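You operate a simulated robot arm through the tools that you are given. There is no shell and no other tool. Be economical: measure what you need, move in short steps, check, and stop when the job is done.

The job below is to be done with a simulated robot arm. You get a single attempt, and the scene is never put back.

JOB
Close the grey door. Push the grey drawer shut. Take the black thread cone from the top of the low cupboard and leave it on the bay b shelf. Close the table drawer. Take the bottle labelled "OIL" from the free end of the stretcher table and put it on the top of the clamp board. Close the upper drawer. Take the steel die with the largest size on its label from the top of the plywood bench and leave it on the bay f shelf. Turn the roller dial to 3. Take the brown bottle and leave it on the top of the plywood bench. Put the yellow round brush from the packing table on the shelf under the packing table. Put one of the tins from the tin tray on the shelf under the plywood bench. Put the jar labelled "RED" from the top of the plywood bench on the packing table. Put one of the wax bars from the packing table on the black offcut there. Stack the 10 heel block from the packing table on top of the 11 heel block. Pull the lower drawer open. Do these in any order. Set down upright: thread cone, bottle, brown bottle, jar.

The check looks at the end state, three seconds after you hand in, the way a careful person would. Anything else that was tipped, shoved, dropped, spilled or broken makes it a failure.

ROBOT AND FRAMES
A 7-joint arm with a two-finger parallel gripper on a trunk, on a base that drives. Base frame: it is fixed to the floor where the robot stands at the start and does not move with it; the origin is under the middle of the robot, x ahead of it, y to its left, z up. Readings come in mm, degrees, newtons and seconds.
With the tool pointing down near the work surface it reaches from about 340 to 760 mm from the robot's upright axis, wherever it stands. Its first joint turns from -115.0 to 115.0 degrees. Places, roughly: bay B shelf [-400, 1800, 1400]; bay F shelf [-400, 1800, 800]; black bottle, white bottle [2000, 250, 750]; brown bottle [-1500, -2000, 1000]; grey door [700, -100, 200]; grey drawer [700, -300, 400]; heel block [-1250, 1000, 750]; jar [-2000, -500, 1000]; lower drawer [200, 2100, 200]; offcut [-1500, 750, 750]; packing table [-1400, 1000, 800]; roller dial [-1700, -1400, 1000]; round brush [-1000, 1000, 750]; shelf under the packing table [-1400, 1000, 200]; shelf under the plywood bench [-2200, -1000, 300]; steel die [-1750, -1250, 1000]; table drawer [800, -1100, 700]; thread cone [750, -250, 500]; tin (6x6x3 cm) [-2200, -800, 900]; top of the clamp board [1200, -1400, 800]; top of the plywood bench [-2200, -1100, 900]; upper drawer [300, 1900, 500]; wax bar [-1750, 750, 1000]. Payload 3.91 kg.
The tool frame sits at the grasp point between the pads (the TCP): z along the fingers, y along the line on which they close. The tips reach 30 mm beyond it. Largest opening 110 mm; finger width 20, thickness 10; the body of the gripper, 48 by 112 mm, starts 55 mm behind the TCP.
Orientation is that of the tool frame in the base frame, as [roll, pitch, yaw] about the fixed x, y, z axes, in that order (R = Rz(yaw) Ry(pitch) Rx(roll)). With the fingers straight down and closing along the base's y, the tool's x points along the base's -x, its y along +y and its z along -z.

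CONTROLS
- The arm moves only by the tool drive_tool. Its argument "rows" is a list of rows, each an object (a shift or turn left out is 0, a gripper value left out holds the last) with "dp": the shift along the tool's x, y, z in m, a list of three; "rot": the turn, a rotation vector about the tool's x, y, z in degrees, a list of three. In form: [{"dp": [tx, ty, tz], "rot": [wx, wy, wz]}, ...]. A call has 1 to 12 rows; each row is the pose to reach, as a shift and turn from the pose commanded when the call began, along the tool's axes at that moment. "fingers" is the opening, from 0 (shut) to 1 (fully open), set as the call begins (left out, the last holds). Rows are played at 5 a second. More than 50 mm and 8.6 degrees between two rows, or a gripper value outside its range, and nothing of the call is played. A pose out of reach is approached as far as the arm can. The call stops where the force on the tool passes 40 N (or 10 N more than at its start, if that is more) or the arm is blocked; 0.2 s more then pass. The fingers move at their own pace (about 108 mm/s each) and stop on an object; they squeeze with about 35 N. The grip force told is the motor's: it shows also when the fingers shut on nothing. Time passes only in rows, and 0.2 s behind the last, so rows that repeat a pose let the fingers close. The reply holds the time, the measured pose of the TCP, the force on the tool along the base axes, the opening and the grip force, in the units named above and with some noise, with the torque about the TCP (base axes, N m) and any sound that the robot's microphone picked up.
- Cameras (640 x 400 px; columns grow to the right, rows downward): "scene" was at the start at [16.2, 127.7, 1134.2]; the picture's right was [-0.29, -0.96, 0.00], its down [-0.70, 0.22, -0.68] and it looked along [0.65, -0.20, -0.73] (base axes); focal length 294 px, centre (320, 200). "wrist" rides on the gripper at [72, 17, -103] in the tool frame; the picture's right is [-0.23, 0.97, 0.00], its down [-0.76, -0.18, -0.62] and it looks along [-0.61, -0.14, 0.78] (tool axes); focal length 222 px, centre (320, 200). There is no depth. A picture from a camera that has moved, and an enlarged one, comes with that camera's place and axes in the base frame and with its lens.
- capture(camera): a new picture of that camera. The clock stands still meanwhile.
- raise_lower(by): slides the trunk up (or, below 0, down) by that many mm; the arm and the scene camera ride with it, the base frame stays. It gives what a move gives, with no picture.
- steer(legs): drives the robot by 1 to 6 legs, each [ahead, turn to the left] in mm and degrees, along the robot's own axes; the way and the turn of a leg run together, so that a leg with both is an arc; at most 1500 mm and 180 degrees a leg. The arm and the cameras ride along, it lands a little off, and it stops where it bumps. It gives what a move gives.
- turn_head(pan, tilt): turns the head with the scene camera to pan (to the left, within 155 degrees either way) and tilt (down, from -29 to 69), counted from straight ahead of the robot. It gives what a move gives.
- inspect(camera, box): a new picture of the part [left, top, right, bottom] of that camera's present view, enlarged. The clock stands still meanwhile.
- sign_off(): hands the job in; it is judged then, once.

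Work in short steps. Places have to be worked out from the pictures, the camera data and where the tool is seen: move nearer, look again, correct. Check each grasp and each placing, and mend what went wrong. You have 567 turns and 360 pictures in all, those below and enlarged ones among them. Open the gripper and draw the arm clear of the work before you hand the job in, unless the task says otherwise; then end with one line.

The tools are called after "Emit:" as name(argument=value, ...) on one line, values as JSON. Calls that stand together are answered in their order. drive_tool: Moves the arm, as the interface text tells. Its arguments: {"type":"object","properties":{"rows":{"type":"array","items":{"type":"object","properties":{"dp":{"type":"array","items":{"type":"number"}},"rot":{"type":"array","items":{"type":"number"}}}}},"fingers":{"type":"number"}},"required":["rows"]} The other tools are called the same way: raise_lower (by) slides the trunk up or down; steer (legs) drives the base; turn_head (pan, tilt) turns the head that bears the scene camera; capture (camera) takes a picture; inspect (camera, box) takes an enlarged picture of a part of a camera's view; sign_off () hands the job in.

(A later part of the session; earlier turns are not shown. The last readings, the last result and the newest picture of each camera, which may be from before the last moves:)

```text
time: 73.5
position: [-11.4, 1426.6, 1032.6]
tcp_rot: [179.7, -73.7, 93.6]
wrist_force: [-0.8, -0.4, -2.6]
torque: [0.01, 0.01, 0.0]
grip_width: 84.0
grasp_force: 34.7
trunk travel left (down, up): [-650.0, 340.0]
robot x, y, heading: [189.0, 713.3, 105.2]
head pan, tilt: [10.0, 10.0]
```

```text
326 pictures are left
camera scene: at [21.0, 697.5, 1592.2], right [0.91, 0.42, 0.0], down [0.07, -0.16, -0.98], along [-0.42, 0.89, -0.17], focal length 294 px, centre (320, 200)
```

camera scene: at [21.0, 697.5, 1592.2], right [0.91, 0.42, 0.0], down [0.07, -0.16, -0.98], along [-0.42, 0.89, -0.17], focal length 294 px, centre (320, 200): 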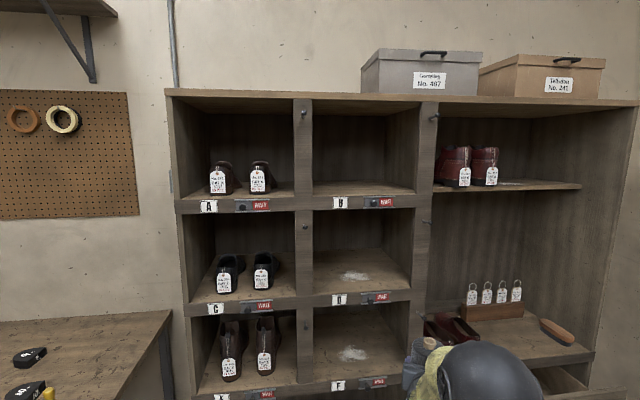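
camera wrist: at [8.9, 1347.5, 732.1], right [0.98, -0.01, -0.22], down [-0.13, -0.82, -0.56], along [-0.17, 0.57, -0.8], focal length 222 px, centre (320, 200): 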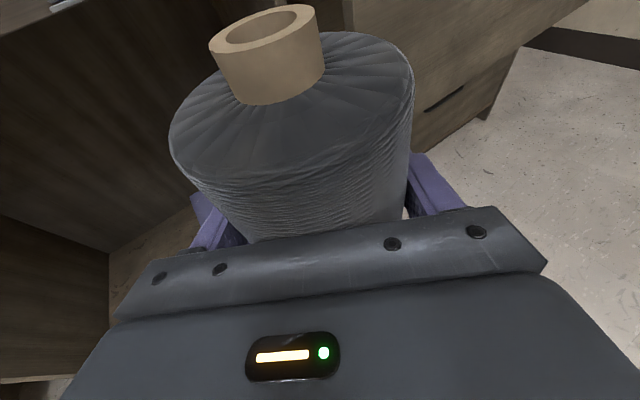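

Bay B is empty; shelf top ≈z 1438, clear height ~285. Raise the trunk fully and pre-position about 250 mm back, heading 125°.

Emit:
raise_lower(by=340)

Emit:
steer(legs=[[0, -31], [246, 0], [0, 51]])

Emit:
drive_tool(rows=[{"dp": [0.035, 0, -0.01]}, {"dp": [0.07, 0, -0.02]}, {"dp": [0.105, 0, -0.031]}, {"dp": [0.14, 0, -0.041]}, {"dp": [0.175, 0, -0.051]}])

Emit:
capture(camera="scene")

Emit:
capture(camera="wrist")

```text
time: 76.8
position: [-11.3, 1425.7, 1372.4]
tcp_rot: [179.5, -73.6, 93.6]
wrist_force: [-0.2, -0.1, -3.7]
torque: [0.03, 0.01, 0.03]
grip_width: 84.0
grasp_force: 34.8
trunk travel left (down, up): [-990.0, 0.0]
robot x, y, heading: [191.0, 712.8, 105.3]
head pan, tilt: [10.0, 10.0]
```

```text
time: 84.2
position: [-175.1, 1549.1, 1372.5]
tcp_rot: [179.6, -73.6, 113.5]
wrist_force: [-1.0, 0.1, -3.5]
torque: [-0.01, 0.0, 0.0]
grip_width: 84.4
grasp_force: 34.6
trunk travel left (down, up): [-990.0, 0.0]
robot x, y, heading: [259.9, 942.9, 125.0]
head pan, tilt: [10.0, 10.0]
```

```text
time: 85.4
position: [-176.7, 1549.3, 1555.7]
tcp_rot: [179.5, -73.8, 113.6]
wrist_force: [0.0, 0.4, -1.8]
torque: [0.0, -0.01, 0.01]
grip_width: 84.0
grasp_force: 35.1
trunk travel left (down, up): [-990.0, 0.0]
robot x, y, heading: [256.2, 943.6, 124.8]
head pan, tilt: [10.0, 10.0]
```

```text
325 pictures are left
camera scene: at [103.2, 873.6, 1932.2], right [0.71, 0.71, 0.0], down [0.12, -0.12, -0.98], along [-0.7, 0.7, -0.17], focal length 294 px, centre (320, 200)
```

scene: 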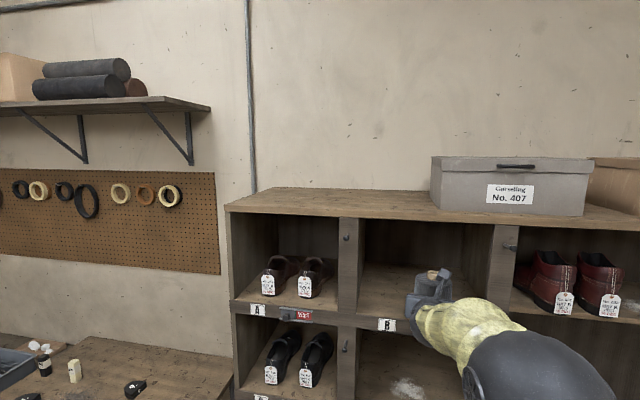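

```text
324 pictures are left
camera wrist: at [-131.1, 1482.7, 1654.9], right [0.92, 0.33, -0.22], down [0.16, -0.82, -0.56], along [-0.36, 0.48, -0.8], focal length 222 px, centre (320, 200)
```

wrist: 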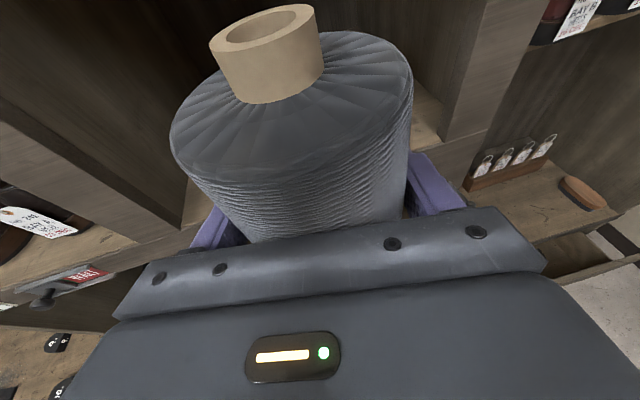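

Centred on bay B with the cone base ~50 mm above the shelf. Drive straight in 250 mm.

Emit:
steer(legs=[[250, 0]])

Emit:
capture(camera="scene")

Emit:
capture(camera="wrist")

```text
time: 87.4
position: [-317.9, 1754.9, 1554.5]
tcp_rot: [179.5, -73.7, 113.4]
wrist_force: [-0.4, 0.5, -2.5]
torque: [0.02, -0.02, 0.0]
grip_width: 84.4
grasp_force: 34.7
trunk travel left (down, up): [-990.0, 0.0]
robot x, y, heading: [120.6, 1148.5, 124.8]
head pan, tilt: [10.0, 10.0]
```

```text
323 pictures are left
camera scene: at [-38.6, 1077.8, 1932.2], right [0.71, 0.71, 0.0], down [0.12, -0.12, -0.98], along [-0.69, 0.7, -0.17], focal length 294 px, centre (320, 200)
```

scene: 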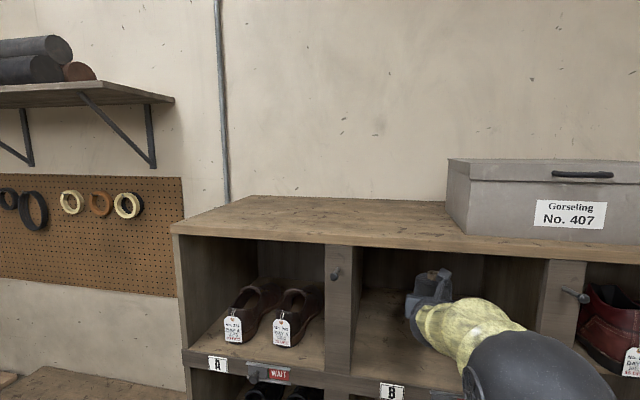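

```text
322 pictures are left
camera wrist: at [-271.8, 1687.1, 1653.9], right [0.92, 0.32, -0.22], down [0.16, -0.82, -0.56], along [-0.36, 0.48, -0.8], focal length 222 px, centre (320, 200)
```

wrist: 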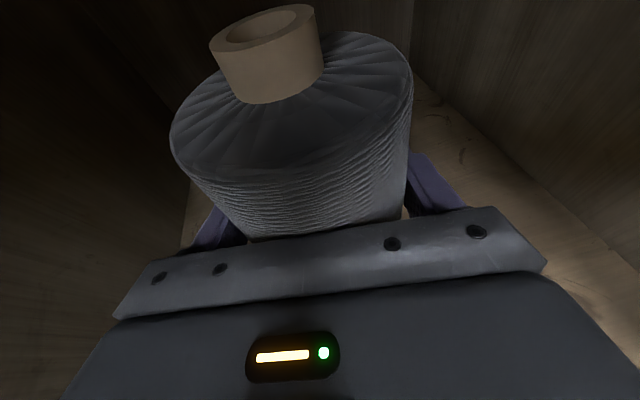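

In place. Lower: 45 mm, then in fine steps until it touches.

Emit:
drive_tool(rows=[{"dp": [-0.0144, 0, 0.0042]}, {"dp": [-0.0288, 0, 0.0084]}, {"dp": [-0.0432, 0, 0.0126]}])

Emit:
drive_tool(rows=[{"dp": [-0.0029, 0, 0.0008]}, {"dp": [-0.0058, 0, 0.0017]}])

Emit:
drive_tool(rows=[{"dp": [-0.0029, 0, 0.0008]}, {"dp": [-0.0058, 0, 0.0017]}])

```text
time: 88.2
position: [-316.6, 1755.6, 1510.4]
tcp_rot: [179.6, -73.8, 113.4]
wrist_force: [-0.5, 0.0, -2.6]
torque: [0.01, -0.03, -0.02]
grip_width: 84.2
grasp_force: 34.8
trunk travel left (down, up): [-990.0, 0.0]
robot x, y, heading: [120.2, 1145.3, 124.7]
head pan, tilt: [10.0, 10.0]
```

```text
time: 88.8
position: [-317.2, 1753.1, 1504.5]
tcp_rot: [179.7, -73.6, 113.4]
wrist_force: [0.4, 0.6, -2.5]
torque: [0.0, 0.02, -0.01]
grip_width: 84.1
grasp_force: 34.9
trunk travel left (down, up): [-990.0, 0.0]
robot x, y, heading: [119.4, 1150.4, 124.7]
head pan, tilt: [10.0, 10.0]
```

```text
time: 89.4
position: [-317.7, 1754.1, 1497.7]
tcp_rot: [179.6, -73.5, 113.3]
wrist_force: [0.3, 0.2, -2.3]
torque: [0.02, 0.02, -0.01]
grip_width: 84.4
grasp_force: 35.0
trunk travel left (down, up): [-990.0, 0.0]
robot x, y, heading: [120.2, 1147.8, 124.7]
head pan, tilt: [10.0, 10.0]
```

Not touching yet; keep going in fine steps.

Emit:
drive_tool(rows=[{"dp": [-0.0025, 0, 0.0007]}, {"dp": [-0.005, 0, 0.0014]}])

Emit:
drive_tool(rows=[{"dp": [-0.0025, 0, 0.0007]}, {"dp": [-0.005, 0, 0.0014]}])

Emit:
capture(camera="scene")

```text
time: 90.0
position: [-316.9, 1753.1, 1497.7]
tcp_rot: [179.7, -74.1, 113.4]
wrist_force: [-4.2, 4.5, 12.3]
torque: [0.76, 0.34, 0.17]
grip_width: 84.3
grasp_force: 34.6
trunk travel left (down, up): [-990.0, 0.0]
robot x, y, heading: [118.5, 1150.4, 124.6]
head pan, tilt: [10.0, 10.0]
```

```text
time: 90.8
position: [-316.7, 1753.4, 1497.3]
tcp_rot: [179.8, -74.8, 113.2]
wrist_force: [2.0, -2.8, 7.3]
torque: [-0.58, -0.31, 0.01]
grip_width: 84.3
grasp_force: 35.7
trunk travel left (down, up): [-990.0, 0.0]
robot x, y, heading: [118.5, 1147.7, 124.7]
head pan, tilt: [10.0, 10.0]
stopped in row 2: the force on the tool passed its limit at 40 N (the readings are from after the stop); the commanded pose is now the measured one
```

```text
321 pictures are left
camera scene: at [-36.6, 1075.0, 1931.8], right [0.71, 0.71, 0.0], down [0.12, -0.12, -0.98], along [-0.69, 0.7, -0.17], focal length 294 px, centre (320, 200)
```

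scene: 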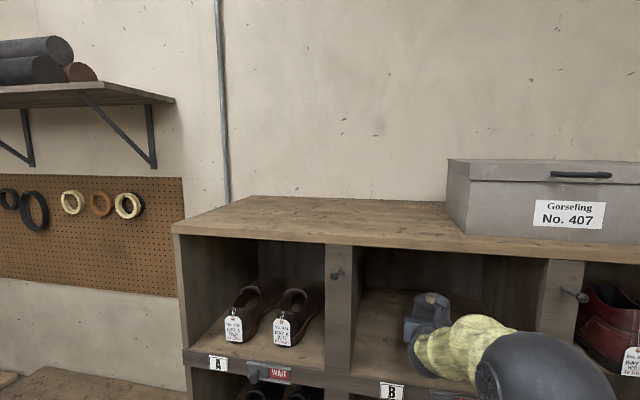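

Resting on the shelf. Open and withdraw along the tool axis.

Emit:
drive_tool(rows=[{"dp": [0, 0, 0]}, {"dp": [0, 0, 0]}, {"dp": [-0.0055, 0, -0.0192]}, {"dp": [-0.011, 0, -0.0384]}, {"dp": [-0.0165, 0, -0.0576]}, {"dp": [-0.022, 0, -0.0768]}, {"dp": [-0.028, 0, -0.096]}, {"dp": [-0.034, 0, -0.1152]}], fingers=1)

Emit:
capture(camera="wrist")

```text
time: 92.5
position: [-271.4, 1642.3, 1492.6]
tcp_rot: [-180.0, -74.5, 113.0]
wrist_force: [-1.0, 0.8, -0.7]
torque: [0.04, 0.04, 0.0]
grip_width: 110.2
grasp_force: 0.2
trunk travel left (down, up): [-990.0, 0.0]
robot x, y, heading: [118.6, 1149.6, 124.9]
head pan, tilt: [10.0, 10.0]
```

```text
320 pictures are left
camera wrist: at [-224.8, 1574.0, 1590.9], right [0.92, 0.33, -0.22], down [0.15, -0.81, -0.57], along [-0.36, 0.49, -0.79], focal length 222 px, centre (320, 200)
```

wrist: 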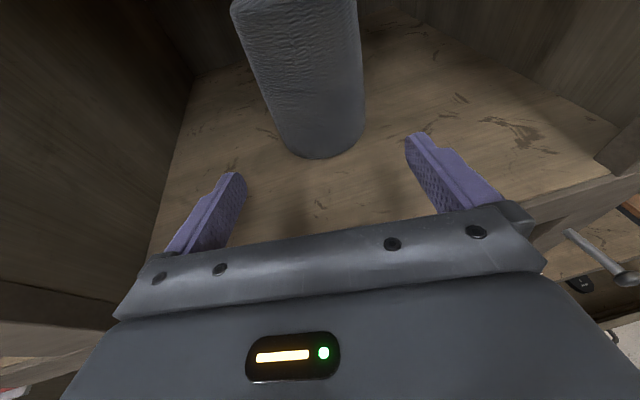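

The cone stands upright on bay B. Back off and lower the trunk, then study the drawers.

Emit:
steer(legs=[[-350, 0]])

Emit:
raise_lower(by=-400)

Emit:
raise_lower(by=-340)

Emit:
turn_head(pan=-30, tilt=30)

Emit:
capture(camera="scene")

```text
time: 95.1
position: [-71.8, 1354.9, 1494.0]
tcp_rot: [179.9, -74.5, 113.2]
wrist_force: [-0.5, -0.4, -0.1]
torque: [0.0, 0.02, 0.01]
grip_width: 110.1
grasp_force: 0.1
trunk travel left (down, up): [-990.0, 0.0]
robot x, y, heading: [319.1, 864.1, 124.7]
head pan, tilt: [10.0, 10.0]
```

```text
time: 99.0
position: [-71.5, 1355.7, 1092.6]
tcp_rot: [179.9, -74.5, 113.2]
wrist_force: [-0.6, 0.1, 0.5]
torque: [0.0, 0.0, -0.02]
grip_width: 109.9
grasp_force: 0.0
trunk travel left (down, up): [-590.0, 400.0]
robot x, y, heading: [317.7, 858.7, 124.7]
head pan, tilt: [10.0, 10.0]
```

```text
time: 102.3
position: [-71.7, 1355.0, 752.2]
tcp_rot: [180.0, -74.3, 113.2]
wrist_force: [-0.2, 0.8, 0.3]
torque: [-0.02, 0.02, -0.01]
grip_width: 109.7
grasp_force: 0.0
trunk travel left (down, up): [-250.0, 740.0]
robot x, y, heading: [319.8, 863.8, 125.2]
head pan, tilt: [10.0, 10.0]
```

```text
time: 103.3
position: [-71.2, 1355.4, 753.2]
tcp_rot: [179.9, -74.4, 113.2]
wrist_force: [-0.1, -0.2, 0.3]
torque: [-0.02, -0.03, -0.04]
grip_width: 110.1
grasp_force: 0.1
trunk travel left (down, up): [-250.0, 740.0]
robot x, y, heading: [321.1, 865.7, 124.7]
head pan, tilt: [-30.0, 30.0]
```

```text
319 pictures are left
camera scene: at [220.7, 813.2, 1159.9], right [1.0, 0.09, 0.0], down [0.04, -0.5, -0.87], along [-0.07, 0.86, -0.5], focal length 294 px, centre (320, 200)
```

scene: 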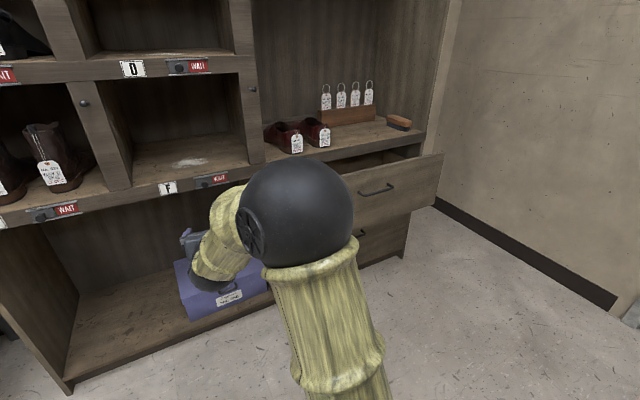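

Upper drawer front: open ~125 mm, z≈405–670; lower drawer handle about z 290. I move in front of the drawers, to roughly (715,1264), heading 124.5°.

Emit:
steer(legs=[[0, -79.5], [562, 0], [0, 79.3]])

Emit:
turn_head(pan=0, tilt=35)

Emit:
capture(camera="scene")

Emit:
capture(camera="wrist")

```text
time: 116.8
position: [313.1, 1769.5, 752.2]
tcp_rot: [179.9, -74.4, 113.6]
wrist_force: [-0.2, -0.3, 0.0]
torque: [0.03, -0.01, 0.03]
grip_width: 110.1
grasp_force: 0.1
trunk travel left (down, up): [-250.0, 740.0]
robot x, y, heading: [703.5, 1277.1, 125.3]
head pan, tilt: [-30.0, 30.0]
```

```text
time: 117.8
position: [314.0, 1771.1, 751.3]
tcp_rot: [179.9, -74.4, 113.6]
wrist_force: [0.7, 0.1, 0.1]
torque: [0.0, 0.01, -0.01]
grip_width: 110.1
grasp_force: 0.1
trunk travel left (down, up): [-250.0, 740.0]
robot x, y, heading: [710.1, 1278.7, 125.7]
head pan, tilt: [0.0, 35.0]
```

```text
318 pictures are left
camera scene: at [566.7, 1211.5, 1152.1], right [0.82, 0.58, 0.0], down [0.33, -0.47, -0.82], along [-0.47, 0.67, -0.57], focal length 294 px, centre (320, 200)
```

scene: 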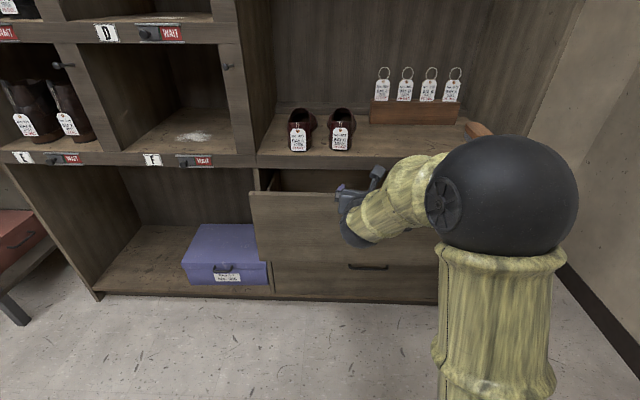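

```text
317 pictures are left
camera wrist: at [360.0, 1701.9, 850.5], right [0.92, 0.33, -0.22], down [0.16, -0.81, -0.57], along [-0.37, 0.49, -0.79], focal length 222 px, centre (320, 200)
```

wrist: 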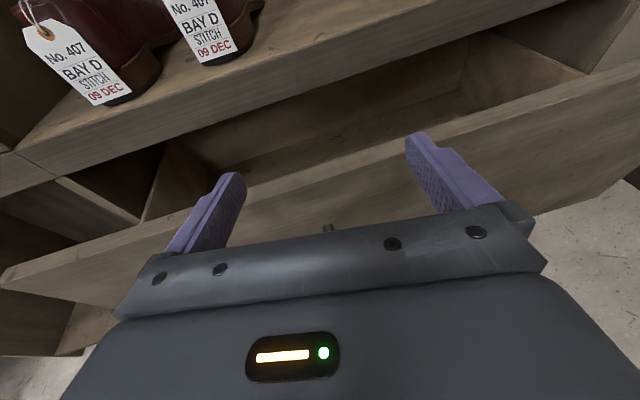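

Now close the fingers and shift left of the handle, down to z 600.

Emit:
drive_tool(rows=[{"dp": [-0.0376, -0.021, 0.0065]}, {"dp": [-0.0752, -0.042, 0.013]}, {"dp": [-0.1129, -0.063, 0.0194]}, {"dp": [-0.1505, -0.0842, 0.0259]}], fingers=0)

Emit:
capture(camera="wrist")

Emit:
capture(camera="scene")

```text
time: 118.8
position: [240.9, 1723.5, 601.3]
tcp_rot: [-180.0, -74.4, 113.6]
wrist_force: [0.0, 0.3, 0.3]
torque: [-0.01, 0.0, 0.02]
grip_width: 0.0
grasp_force: 35.4
trunk travel left (down, up): [-250.0, 740.0]
robot x, y, heading: [708.3, 1277.5, 125.2]
head pan, tilt: [0.0, 35.0]
```

```text
316 pictures are left
camera wrist: at [288.6, 1655.9, 699.0], right [0.92, 0.33, -0.22], down [0.16, -0.81, -0.57], along [-0.37, 0.49, -0.79], focal length 222 px, centre (320, 200)
```

wrist: 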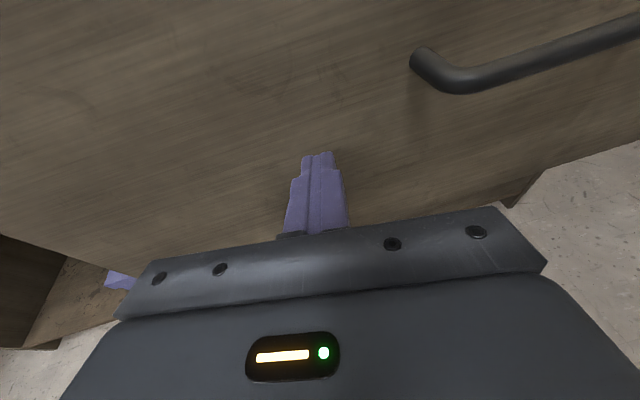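

```text
315 pictures are left
camera scene: at [567.1, 1211.3, 1152.2], right [0.82, 0.58, 0.0], down [0.33, -0.47, -0.82], along [-0.47, 0.67, -0.57], focal length 294 px, centre (320, 200)
```

scene: 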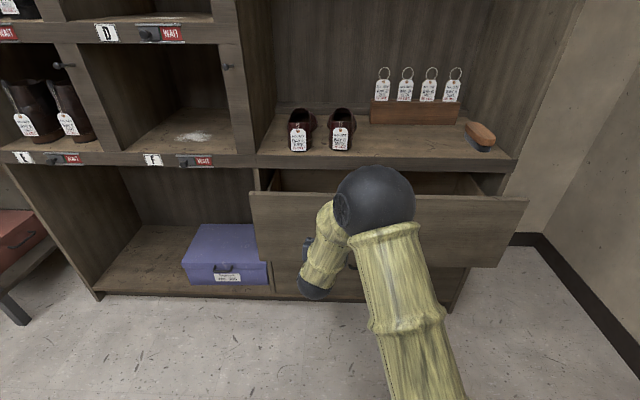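

Clear of the handle. Push the upper drawer in.

Emit:
drive_tool(rows=[{"dp": [0.0053, -0.0036, 0.019]}, {"dp": [0.0106, -0.0072, 0.038]}, {"dp": [0.0159, -0.0109, 0.0569]}, {"dp": [0.0212, -0.0145, 0.0759]}, {"dp": [0.0265, -0.0181, 0.0949]}, {"dp": [0.0318, -0.0217, 0.1139]}, {"dp": [0.0371, -0.0253, 0.1329]}, {"dp": [0.0424, -0.029, 0.1518]}, {"dp": [0.0477, -0.0326, 0.1708]}, {"dp": [0.053, -0.0362, 0.1898]}])

Emit:
capture(camera="scene")

```text
time: 120.6
position: [154.9, 1854.5, 600.7]
tcp_rot: [-179.7, -74.2, 113.0]
wrist_force: [19.4, -21.8, 7.8]
torque: [0.23, 0.2, 0.01]
grip_width: 0.1
grasp_force: 35.2
trunk travel left (down, up): [-250.0, 740.0]
robot x, y, heading: [705.7, 1274.9, 125.2]
head pan, tilt: [0.0, 35.0]
stopped in row 9: the force on the tool passed its limit at 68 N (the readings are from after the stop); the commanded pose is now the measured one
```

```text
314 pictures are left
camera scene: at [568.5, 1209.4, 1152.4], right [0.82, 0.58, 0.0], down [0.33, -0.47, -0.82], along [-0.47, 0.67, -0.57], focal length 294 px, centre (320, 200)
```

scene: 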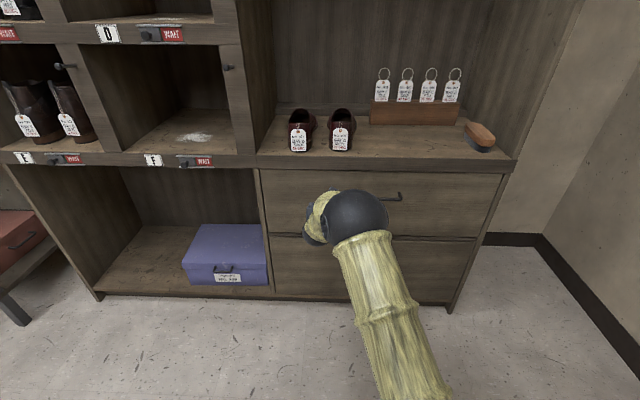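

Upper drawer is shut. Retreat, rotate the tool 90° about its axis for the horizontal handle bar, and lower the trunk.

Emit:
drive_tool(rows=[{"dp": [-0.0106, 0.0072, -0.038]}, {"dp": [-0.0212, 0.0145, -0.0759]}, {"dp": [-0.0318, 0.0217, -0.1139]}, {"dp": [-0.0318, 0.0217, -0.1139], "rot": [0, 0, 8.4]}, {"dp": [-0.0318, 0.0217, -0.1139], "rot": [0, 0, 16.8]}, {"dp": [-0.0318, 0.0217, -0.1139], "rot": [0, 0, 25.2]}, {"dp": [-0.0318, 0.0217, -0.1139], "rot": [0, 0, 33.6]}, {"dp": [-0.0318, 0.0217, -0.1139], "rot": [0, 0, 42]}, {"dp": [-0.0318, 0.0217, -0.1139], "rot": [0, 0, 50.4]}, {"dp": [-0.0318, 0.0217, -0.1139], "rot": [0, 0, 58.8]}, {"dp": [-0.0318, 0.0217, -0.1139], "rot": [0, 0, 67.2]}, {"dp": [-0.0318, 0.0217, -0.1139], "rot": [0, 0, 75.6]}])

Emit:
drive_tool(rows=[{"rot": [0, 0, 7.2]}, {"rot": [0, 0, 14.4]}], fingers=0.6)

Emit:
raise_lower(by=-240)

Emit:
capture(camera="scene")

Emit:
capture(camera="wrist")

```text
time: 123.2
position: [219.1, 1755.0, 598.8]
tcp_rot: [-106.4, -13.7, 27.5]
wrist_force: [0.4, -0.1, 0.7]
torque: [0.04, -0.02, -0.02]
grip_width: 0.3
grasp_force: 34.1
trunk travel left (down, up): [-250.0, 740.0]
robot x, y, heading: [708.9, 1281.7, 125.3]
head pan, tilt: [0.0, 35.0]
```

```text
time: 123.8
position: [220.1, 1755.9, 597.9]
tcp_rot: [-105.9, 0.0, 23.3]
wrist_force: [0.0, -0.5, 0.0]
torque: [-0.02, -0.02, -0.01]
grip_width: 66.0
grasp_force: 0.1
trunk travel left (down, up): [-250.0, 740.0]
robot x, y, heading: [707.7, 1278.2, 125.5]
head pan, tilt: [0.0, 35.0]
```

```text
time: 126.3
position: [220.8, 1756.0, 358.9]
tcp_rot: [-105.8, 0.0, 23.4]
wrist_force: [-0.5, -0.4, 0.4]
torque: [0.03, 0.0, -0.02]
grip_width: 66.1
grasp_force: 0.1
trunk travel left (down, up): [-10.0, 980.0]
robot x, y, heading: [707.0, 1281.6, 125.3]
head pan, tilt: [0.0, 35.0]
```

```text
313 pictures are left
camera scene: at [566.7, 1211.4, 912.1], right [0.82, 0.58, 0.0], down [0.33, -0.47, -0.82], along [-0.47, 0.67, -0.57], focal length 294 px, centre (320, 200)
```

scene: 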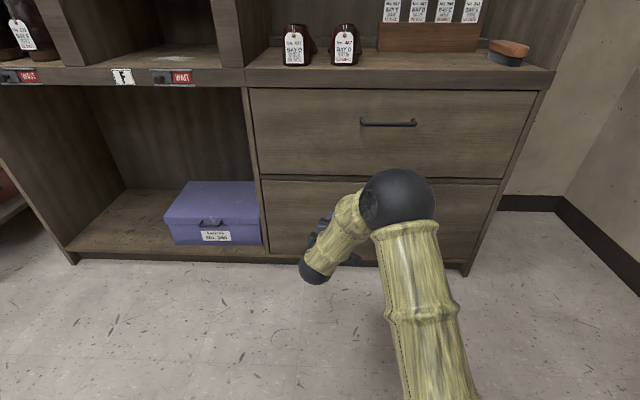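

```text
312 pictures are left
camera wrist: at [327.7, 1687.8, 371.6], right [-0.1, -0.34, -0.94], down [-0.48, -0.81, 0.34], along [-0.87, 0.49, -0.08], focal length 222 px, centre (320, 200)
```

wrist: 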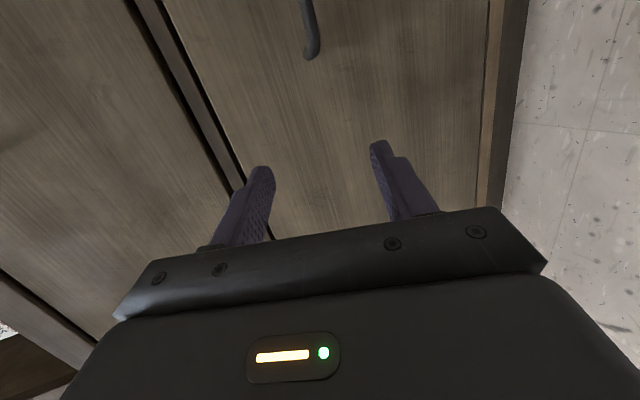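

The handle's left end is at about (220,1892,318), centre (279,1932). Move to 90 mm before the bar's centre and check.

Emit:
drive_tool(rows=[{"dp": [0.0348, 0.006, 0.0146]}, {"dp": [0.0696, 0.012, 0.0293]}, {"dp": [0.1044, 0.0179, 0.0439]}, {"dp": [0.1392, 0.0239, 0.0585]}])

Emit:
capture(camera="wrist")

```text
time: 127.3
position: [326.7, 1855.0, 321.0]
tcp_rot: [-105.8, 0.0, 23.5]
wrist_force: [-0.2, 0.3, -0.1]
torque: [0.01, -0.03, -0.02]
grip_width: 66.2
grasp_force: 0.1
trunk travel left (down, up): [-10.0, 980.0]
robot x, y, heading: [706.4, 1279.2, 125.7]
head pan, tilt: [0.0, 35.0]
```

```text
311 pictures are left
camera wrist: at [435.6, 1787.3, 333.1], right [-0.1, -0.34, -0.94], down [-0.48, -0.81, 0.34], along [-0.87, 0.48, -0.08], focal length 222 px, centre (320, 200)
```

wrist: 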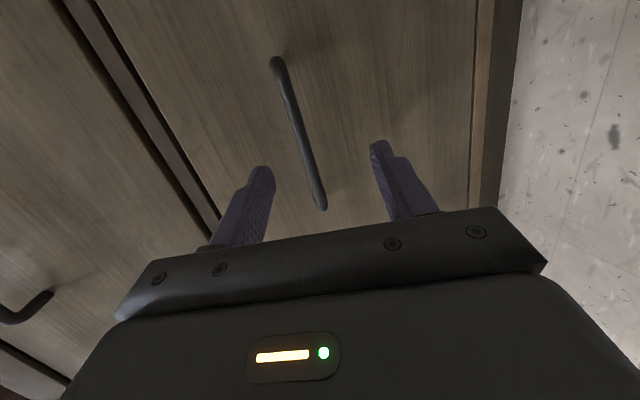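

The bar is at z≈313. Advance onto it.

Emit:
drive_tool(rows=[{"dp": [-0.0019, -0.0034, 0.018]}, {"dp": [-0.0038, -0.0069, 0.036]}, {"dp": [-0.0057, -0.0103, 0.054]}, {"dp": [-0.0076, -0.0138, 0.072]}, {"dp": [-0.0095, -0.0172, 0.088]}])

Emit:
capture(camera="wrist")

```text
time: 128.5
position: [286.4, 1929.7, 312.8]
tcp_rot: [-105.9, 0.1, 23.3]
wrist_force: [15.3, -23.6, 7.3]
torque: [1.05, 0.68, 0.07]
grip_width: 65.9
grasp_force: 0.1
trunk travel left (down, up): [-10.0, 980.0]
robot x, y, heading: [708.4, 1278.9, 125.1]
head pan, tilt: [0.0, 35.0]
stopped in row 5: the force on the tool passed its limit at 73 N (the readings are from after the stop); the commanded pose is now the measured one
```

```text
310 pictures are left
camera wrist: at [393.2, 1860.5, 325.7], right [-0.1, -0.34, -0.94], down [-0.48, -0.81, 0.34], along [-0.87, 0.49, -0.08], focal length 222 px, centre (320, 200)
```

wrist: 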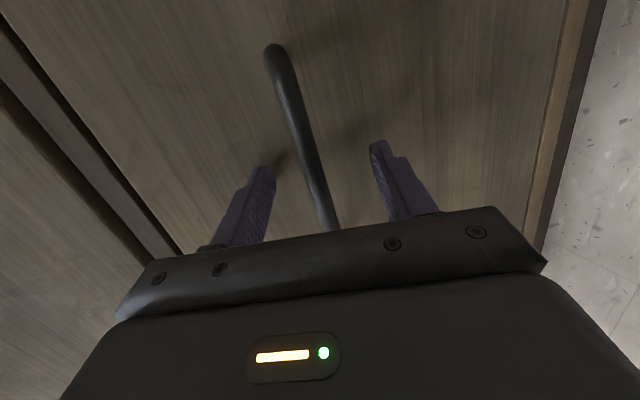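

Tips are at the drawer face with the bar between. Back 3 mm, close on the bar.

Emit:
drive_tool(rows=[{"dp": [0.0006, 0.0008, -0.003]}, {"dp": [0.0006, 0.0008, -0.003]}, {"dp": [0.0006, 0.0008, -0.003]}, {"dp": [0.0006, 0.0008, -0.003]}], fingers=0)

Emit:
drive_tool(rows=[{"dp": [0.0028, 0.004, -0.0142]}, {"dp": [0.0056, 0.008, -0.0284]}, {"dp": [0.0083, 0.0121, -0.0426]}, {"dp": [0.0111, 0.0161, -0.0568]}])

Emit:
capture(camera="scene")

```text
time: 129.5
position: [286.2, 1927.1, 315.5]
tcp_rot: [-105.7, -0.1, 23.3]
wrist_force: [1.3, 1.7, 17.7]
torque: [0.63, -0.8, 0.21]
grip_width: 12.5
grasp_force: 45.2
trunk travel left (down, up): [-10.0, 980.0]
robot x, y, heading: [703.5, 1279.8, 125.1]
head pan, tilt: [0.0, 35.0]
```

```text
time: 130.5
position: [320.4, 1877.4, 314.5]
tcp_rot: [-105.8, 0.1, 23.3]
wrist_force: [-2.3, 0.1, 25.8]
torque: [0.54, -0.69, 0.46]
grip_width: 12.2
grasp_force: 45.3
trunk travel left (down, up): [-10.0, 980.0]
robot x, y, heading: [705.5, 1279.9, 125.3]
head pan, tilt: [0.0, 35.0]
```

```text
309 pictures are left
camera scene: at [567.6, 1209.8, 912.3], right [0.82, 0.58, 0.0], down [0.33, -0.47, -0.82], along [-0.47, 0.67, -0.57], focal length 294 px, centre (320, 200)
```

scene: 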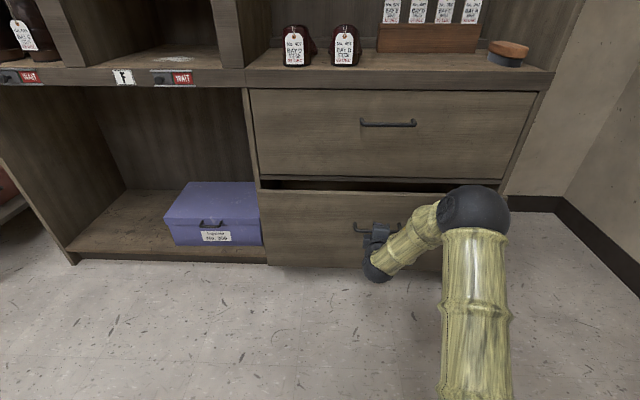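

The drawer follows. Pull another 140 mm.

Emit:
drive_tool(rows=[{"dp": [0.0037, 0.0054, -0.0189]}, {"dp": [0.0074, 0.0107, -0.0379]}, {"dp": [0.0111, 0.0161, -0.0568]}, {"dp": [0.0148, 0.0214, -0.0758]}, {"dp": [0.0185, 0.0268, -0.0947]}, {"dp": [0.0222, 0.0322, -0.1136]}, {"dp": [0.0259, 0.0375, -0.1326]}])

Emit:
drive_tool(rows=[{"dp": [0, 0, 0]}, {"dp": [0, 0, 0]}, {"dp": [0.0037, 0.0054, -0.0189]}, {"dp": [0.0074, 0.0107, -0.0379]}, {"dp": [0.011, 0.016, -0.0568]}], fingers=0.7)

Emit:
capture(camera="scene")

```text
time: 132.1
position: [397.6, 1758.5, 314.7]
tcp_rot: [-105.8, 0.0, 23.3]
wrist_force: [-9.9, -5.6, 34.8]
torque: [0.59, -0.64, 0.61]
grip_width: 12.4
grasp_force: 45.1
trunk travel left (down, up): [-10.0, 980.0]
robot x, y, heading: [711.1, 1278.6, 125.7]
head pan, tilt: [0.0, 35.0]
```

```text
time: 133.3
position: [420.3, 1722.9, 309.6]
tcp_rot: [-106.1, 0.0, 23.1]
wrist_force: [1.0, -0.1, 0.1]
torque: [-0.01, -0.01, -0.01]
grip_width: 76.8
grasp_force: 0.0
out of reach, approached as far as the arm can: row 5
trunk travel left (down, up): [-10.0, 980.0]
robot x, y, heading: [705.1, 1275.4, 125.3]
head pan, tilt: [0.0, 35.0]
```

```text
308 pictures are left
camera scene: at [566.7, 1211.4, 912.1], right [0.82, 0.58, 0.0], down [0.33, -0.47, -0.82], along [-0.47, 0.67, -0.57], focal length 294 px, centre (320, 200)
```

scene: 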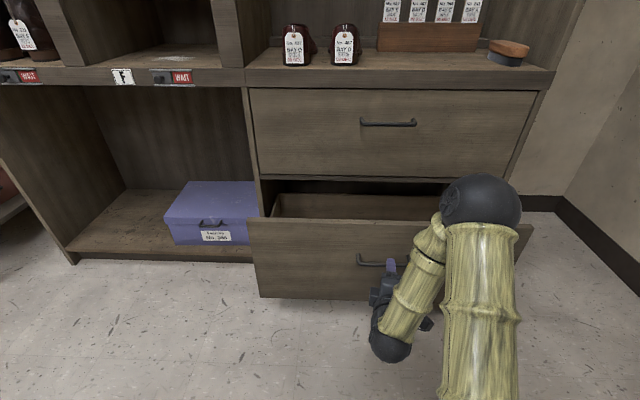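

Lower drawer is open about 200 mm. Back away, raise the trunk, roll the tool back with the camera on top.

Emit:
steer(legs=[[-300, 0]])

Emit:
raise_lower(by=240)

Emit:
drive_tool(rows=[{"rot": [0, 0, -8.2], "dp": [0, 0, 0.01]}, {"rot": [0, 0, -16.4], "dp": [0, 0, 0.02]}, {"rot": [0, 0, -24.6], "dp": [0, 0, 0.02]}, {"rot": [0, 0, -32.8], "dp": [0, 0, 0.02]}, {"rot": [0, 0, -41], "dp": [0, 0, 0.02]}, {"rot": [0, 0, -49.2], "dp": [0, 0, 0.02]}, {"rot": [0, 0, -57.4], "dp": [0, 0, 0.02]}, {"rot": [0, 0, -65.6], "dp": [0, 0, 0.02]}, {"rot": [0, 0, -73.8], "dp": [0, 0, 0.02]}, {"rot": [0, 0, -82], "dp": [0, 0, 0.02]}, {"rot": [0, 0, -90], "dp": [0, 0, 0.02]}], fingers=1)

Emit:
turn_head(pan=-155, tilt=15)

Emit:
capture(camera="scene")

```text
time: 135.6
position: [592.3, 1478.1, 310.4]
tcp_rot: [-106.1, 0.1, 23.3]
wrist_force: [-0.3, -0.4, 0.3]
torque: [0.01, -0.02, -0.01]
grip_width: 77.0
grasp_force: 0.0
trunk travel left (down, up): [-10.0, 980.0]
robot x, y, heading: [878.9, 1033.8, 125.6]
head pan, tilt: [0.0, 35.0]
```

```text
time: 138.1
position: [591.8, 1479.6, 549.6]
tcp_rot: [-106.1, 0.0, 23.3]
wrist_force: [0.4, -0.2, -0.6]
torque: [0.01, -0.04, -0.03]
grip_width: 77.0
grasp_force: 0.0
trunk travel left (down, up): [-250.0, 740.0]
robot x, y, heading: [879.4, 1035.6, 125.7]
head pan, tilt: [0.0, 35.0]
```

```text
time: 140.5
position: [582.7, 1498.0, 550.7]
tcp_rot: [179.3, -73.9, 113.7]
wrist_force: [-0.6, -0.3, 0.3]
torque: [0.0, -0.01, -0.05]
grip_width: 110.0
grasp_force: 0.0
out of reach, approached as far as the arm can: row 2, 3, 4, 5, 6, 7, 8, 9, 10, 11
trunk travel left (down, up): [-250.0, 740.0]
robot x, y, heading: [879.5, 1033.9, 125.5]
head pan, tilt: [0.0, 35.0]
```

```text
time: 142.9
position: [583.4, 1498.9, 552.0]
tcp_rot: [180.0, -73.9, 113.0]
wrist_force: [-0.3, 0.4, 0.5]
torque: [-0.02, 0.02, -0.01]
grip_width: 109.8
grasp_force: 0.1
trunk travel left (down, up): [-250.0, 740.0]
robot x, y, heading: [879.0, 1038.1, 125.4]
head pan, tilt: [-154.7, 15.0]
```

```text
307 pictures are left
camera scene: at [871.7, 851.6, 1184.1], right [-0.49, -0.87, 0.0], down [-0.23, 0.13, -0.97], along [0.84, -0.47, -0.26], focal length 294 px, centre (320, 200)
```

scene: 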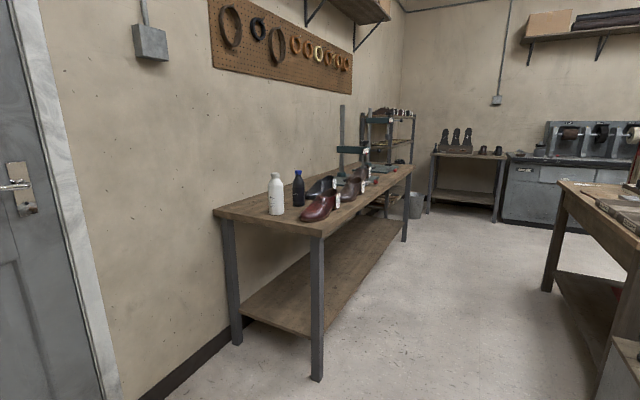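

The two bottles stand near the table's near end. Zoom for labels.

Emit:
inspect(camera="scene", box=[230, 150, 390, 250])

```text
4.00 times, centred on (310, 200) of scene
camera zoom: at [871.7, 851.6, 1184.1], right [-0.49, -0.87, 0.0], down [-0.23, 0.13, -0.97], along [0.84, -0.47, -0.26], focal length 1176 px, centre (360, 200)
```

zoom: 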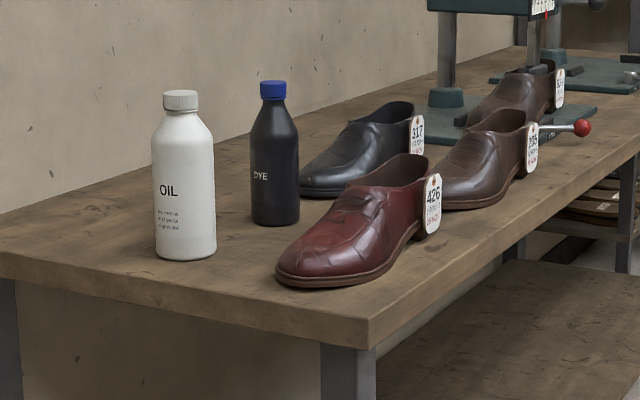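

White bottle is OIL (≈(2182,364), base z≈748). I raise the trunk 300 and drive to approach it along bearing -39°, stopping 930 mm short.

Emit:
raise_lower(by=300)

Emit:
steer(legs=[[0, -133.4], [590, 0], [0, -31.5]])

Emit:
turn_head(pan=20, tilt=30)

Emit:
capture(camera="scene")

Emit:
capture(camera="wrist")

```text
time: 145.9
position: [583.8, 1499.0, 851.6]
tcp_rot: [179.8, -73.9, 113.2]
wrist_force: [-0.8, -0.3, 0.1]
torque: [-0.01, -0.01, 0.03]
grip_width: 109.9
grasp_force: 0.0
trunk travel left (down, up): [-550.0, 440.0]
robot x, y, heading: [879.0, 1035.4, 125.4]
head pan, tilt: [-154.7, 15.0]
```

```text
time: 159.9
position: [1871.7, 600.6, 850.8]
tcp_rot: [179.8, -74.0, -50.6]
wrist_force: [-0.6, -0.9, 0.1]
torque: [-0.02, 0.02, 0.0]
grip_width: 110.3
grasp_force: 0.0
trunk travel left (down, up): [-550.0, 440.0]
robot x, y, heading: [1458.9, 959.9, -38.3]
head pan, tilt: [-154.7, 15.0]
```

```text
time: 162.5
position: [1872.5, 600.2, 851.3]
tcp_rot: [179.7, -73.8, -50.7]
wrist_force: [-0.3, -1.0, 0.2]
torque: [0.0, 0.01, 0.01]
grip_width: 109.9
grasp_force: 0.1
trunk travel left (down, up): [-550.0, 440.0]
robot x, y, heading: [1457.6, 958.7, -38.5]
head pan, tilt: [20.0, 30.0]
```

```text
305 pictures are left
camera scene: at [1591.8, 1087.8, 1459.9], right [-0.32, -0.95, 0.0], down [-0.47, 0.16, -0.87], along [0.82, -0.27, -0.5], focal length 294 px, centre (320, 200)
```

scene: 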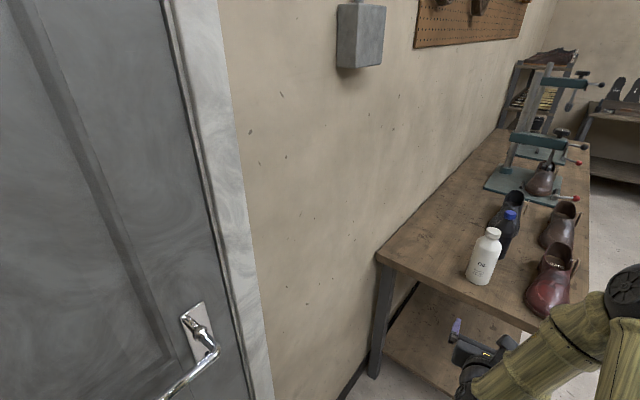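

```text
304 pictures are left
camera wrist: at [1808.1, 650.1, 950.4], right [-0.79, -0.57, -0.22], down [-0.37, 0.74, -0.56], along [0.48, -0.36, -0.8], focal length 222 px, centre (320, 200)
```

wrist: 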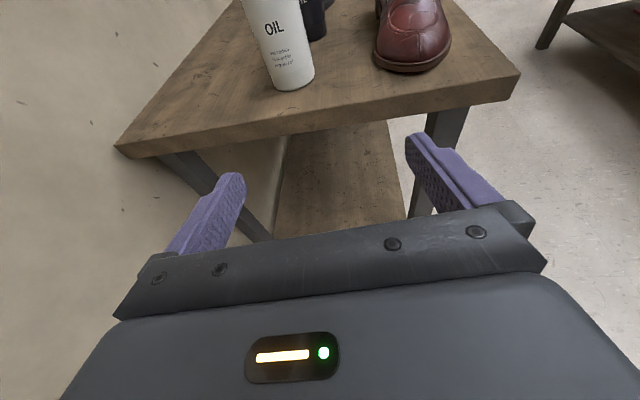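

Bottle is about (2098,383), table top ≈z 768. Drive the base 150 forward to get to the pre-grasp, then look.

Emit:
steer(legs=[[150, 0]])

Emit:
capture(camera="wrist")

Emit:
capture(camera="scene")

```text
time: 164.0
position: [1987.7, 509.2, 852.1]
tcp_rot: [179.8, -73.9, -50.6]
wrist_force: [-0.2, 0.3, 0.5]
torque: [-0.01, -0.01, -0.04]
grip_width: 110.0
grasp_force: 0.0
trunk travel left (down, up): [-550.0, 440.0]
robot x, y, heading: [1573.4, 870.4, -38.2]
head pan, tilt: [20.0, 30.0]
```

```text
303 pictures are left
camera wrist: at [1923.9, 558.9, 950.3], right [-0.79, -0.57, -0.22], down [-0.38, 0.74, -0.56], along [0.48, -0.36, -0.8], focal length 222 px, centre (320, 200)
```

wrist: 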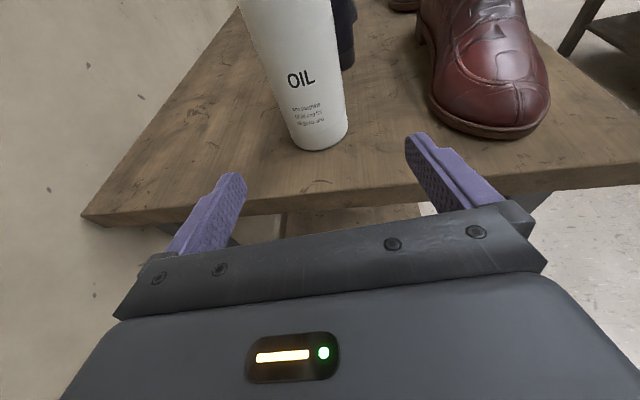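

```text
302 pictures are left
camera scene: at [1707.4, 996.3, 1459.9], right [-0.31, -0.95, 0.0], down [-0.47, 0.16, -0.87], along [0.82, -0.27, -0.5], focal length 294 px, centre (320, 200)
```

scene: 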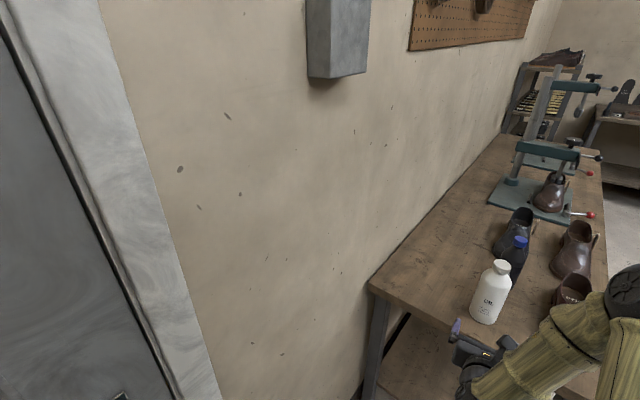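

Two views put the bottle centre at ≈(2096,398), table top z≈778. Move half-way with lateral correction, and look.

Emit:
drive_tool(rows=[{"dp": [0.012, -0.007, 0.02]}, {"dp": [0.022, -0.013, 0.04]}, {"dp": [0.031, -0.013, 0.06]}, {"dp": [0.036, -0.013, 0.08]}])

Emit:
capture(camera="wrist")

```text
time: 165.0
position: [2050.9, 451.5, 863.8]
tcp_rot: [179.7, -73.9, -50.5]
wrist_force: [0.0, 0.1, 0.0]
torque: [0.03, 0.02, -0.02]
grip_width: 109.8
grasp_force: 0.1
trunk travel left (down, up): [-550.0, 440.0]
robot x, y, heading: [1570.7, 866.8, -38.2]
head pan, tilt: [20.0, 30.0]
```

```text
301 pictures are left
camera wrist: at [1988.2, 500.3, 962.0], right [-0.79, -0.57, -0.22], down [-0.38, 0.74, -0.56], along [0.48, -0.36, -0.8], focal length 222 px, centre (320, 200)
```

wrist: 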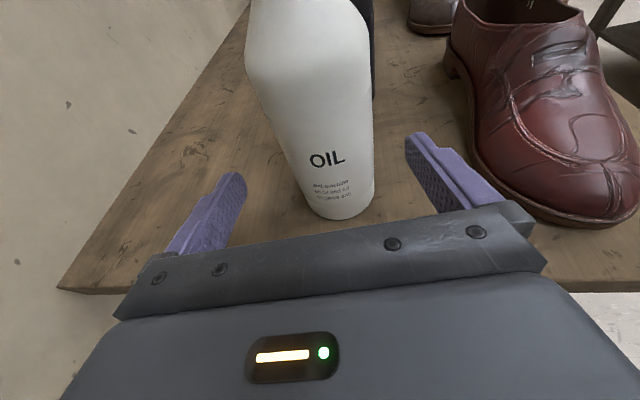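

Centred. Advance 65 mm and close.

Emit:
drive_tool(rows=[{"dp": [0.0055, 0, 0.019]}, {"dp": [0.011, 0, 0.038]}, {"dp": [0.018, 0, 0.0625]}])

Emit:
drive_tool(rows=[{}, {}, {}, {}], fingers=0)

Emit:
capture(camera="wrist")

```text
time: 165.8
position: [2092.7, 400.0, 864.7]
tcp_rot: [179.8, -74.0, -50.6]
wrist_force: [0.0, -0.4, 0.8]
torque: [0.02, 0.02, 0.01]
grip_width: 110.2
grasp_force: 0.0
trunk travel left (down, up): [-550.0, 440.0]
robot x, y, heading: [1574.7, 869.2, -38.3]
head pan, tilt: [20.0, 30.0]
```

```text
time: 166.8
position: [2091.7, 400.1, 864.7]
tcp_rot: [179.9, -73.8, -50.5]
wrist_force: [-0.8, -0.6, -0.1]
torque: [-0.06, -0.05, 0.02]
grip_width: 66.6
grasp_force: 34.9
trunk travel left (down, up): [-550.0, 440.0]
robot x, y, heading: [1574.7, 870.5, -38.4]
head pan, tilt: [20.0, 30.0]
```

```text
300 pictures are left
camera wrist: at [2028.4, 449.9, 963.6], right [-0.79, -0.57, -0.22], down [-0.38, 0.74, -0.56], along [0.48, -0.36, -0.8], focal length 222 px, centre (320, 200)
```

wrist: 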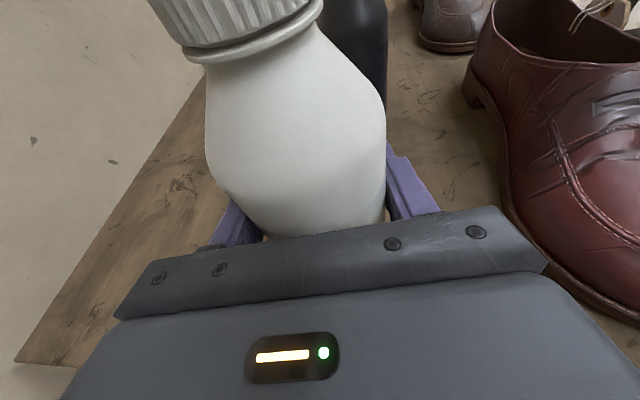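

Gripped. Lift 140 mm and back away 300 mm, then look toward the work table.

Emit:
drive_tool(rows=[{"dp": [0.0192, 0, -0.0055]}, {"dp": [0.048, 0, -0.0138]}, {"dp": [0.0865, 0, -0.0249]}, {"dp": [0.1345, 0, -0.0388]}])

Emit:
steer(legs=[[-350, 0]])

Emit:
turn_head(pan=-70, tilt=20)

Emit:
capture(camera="scene")

Emit:
capture(camera="wrist")

```text
time: 167.8
position: [2094.3, 400.8, 1003.0]
tcp_rot: [179.8, -73.8, -50.6]
wrist_force: [-0.3, 0.4, -4.1]
torque: [-0.04, -0.01, 0.0]
grip_width: 66.2
grasp_force: 34.8
trunk travel left (down, up): [-550.0, 440.0]
robot x, y, heading: [1570.9, 870.1, -38.4]
head pan, tilt: [20.0, 30.0]
```

```text
time: 170.4
position: [1819.1, 617.7, 1002.9]
tcp_rot: [179.7, -74.0, -50.6]
wrist_force: [0.3, 0.4, -3.5]
torque: [0.0, 0.0, -0.01]
grip_width: 66.5
grasp_force: 35.0
trunk travel left (down, up): [-550.0, 440.0]
robot x, y, heading: [1297.4, 1084.1, -38.4]
head pan, tilt: [20.0, 30.0]
```

```text
time: 172.0
position: [1819.3, 617.8, 1002.8]
tcp_rot: [179.8, -73.8, -50.6]
wrist_force: [0.2, 0.4, -3.6]
torque: [-0.02, -0.02, -0.03]
grip_width: 66.5
grasp_force: 34.8
trunk travel left (down, up): [-550.0, 440.0]
robot x, y, heading: [1295.6, 1085.7, -38.5]
head pan, tilt: [-70.0, 20.0]
```

```text
299 pictures are left
camera scene: at [1318.2, 1153.3, 1476.0], right [-0.95, 0.31, 0.0], down [0.11, 0.33, -0.94], along [-0.3, -0.89, -0.34], focal length 294 px, centre (320, 200)
```

scene: 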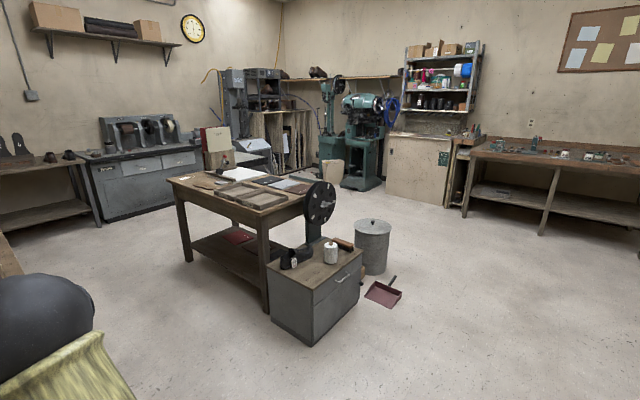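

```text
298 pictures are left
camera wrist: at [1755.8, 667.1, 1101.7], right [-0.79, -0.57, -0.22], down [-0.38, 0.74, -0.56], along [0.48, -0.36, -0.8], focal length 222 px, centre (320, 200)
```

wrist: 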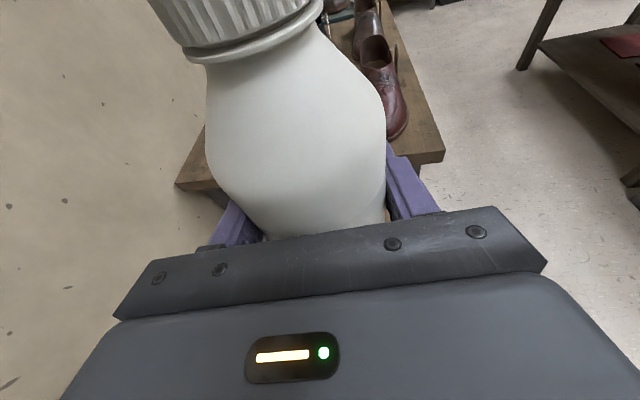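

Emit:
inspect(camera="scene", box=[150, 110, 350, 235])

```text
3.20 times, centred on (250, 172) of scene
camera zoom: at [1318.2, 1153.3, 1476.0], right [-0.95, 0.31, 0.0], down [0.11, 0.33, -0.94], along [-0.3, -0.89, -0.34], focal length 941 px, centre (544, 288)
```

zoom: 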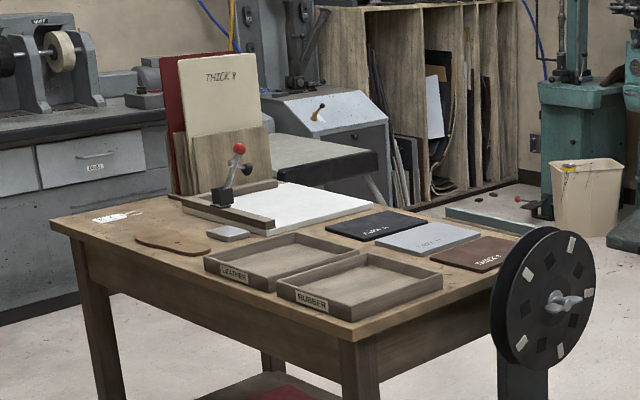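

The clamp board (white top with toggle clamp) lies at the far part of the table, and the drawer side faces away from here. I drive round west of the drum, in legs.

Emit:
steer(legs=[[0, -105], [1244, 0], [1244, 0], [0, 58.5]])

Emit:
turn_head(pan=0, tilt=25)

Emit:
capture(camera="scene")

```text
time: 196.4
position: [-567.1, -1206.0, 1002.8]
tcp_rot: [179.8, -73.8, -93.9]
wrist_force: [-0.3, 1.2, -3.8]
torque: [-0.04, 0.0, -0.04]
grip_width: 66.3
grasp_force: 35.0
trunk travel left (down, up): [-550.0, 440.0]
robot x, y, heading: [-626.7, -507.3, -81.4]
head pan, tilt: [-70.0, 20.0]
```

```text
time: 197.8
position: [-566.9, -1205.5, 1002.6]
tcp_rot: [179.7, -73.8, -93.9]
wrist_force: [0.0, -0.1, -3.8]
torque: [0.0, 0.02, 0.0]
grip_width: 66.3
grasp_force: 35.5
trunk travel left (down, up): [-550.0, 440.0]
robot x, y, heading: [-621.3, -508.4, -81.6]
head pan, tilt: [0.0, 25.0]
```

```text
296 pictures are left
camera scene: at [-468.3, -519.2, 1467.8], right [-0.99, -0.14, 0.0], down [-0.06, 0.42, -0.91], along [0.13, -0.9, -0.42], focal length 294 px, centre (320, 200)
```

scene: 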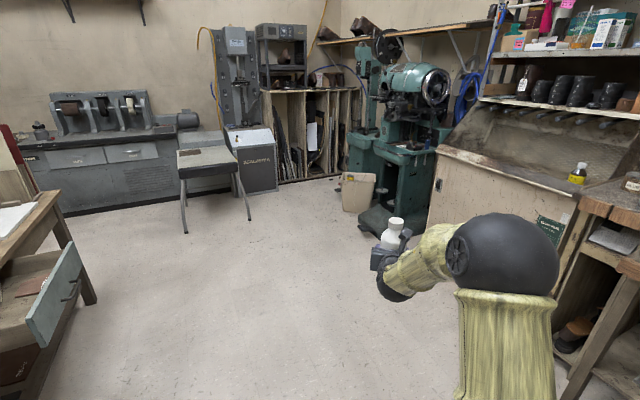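

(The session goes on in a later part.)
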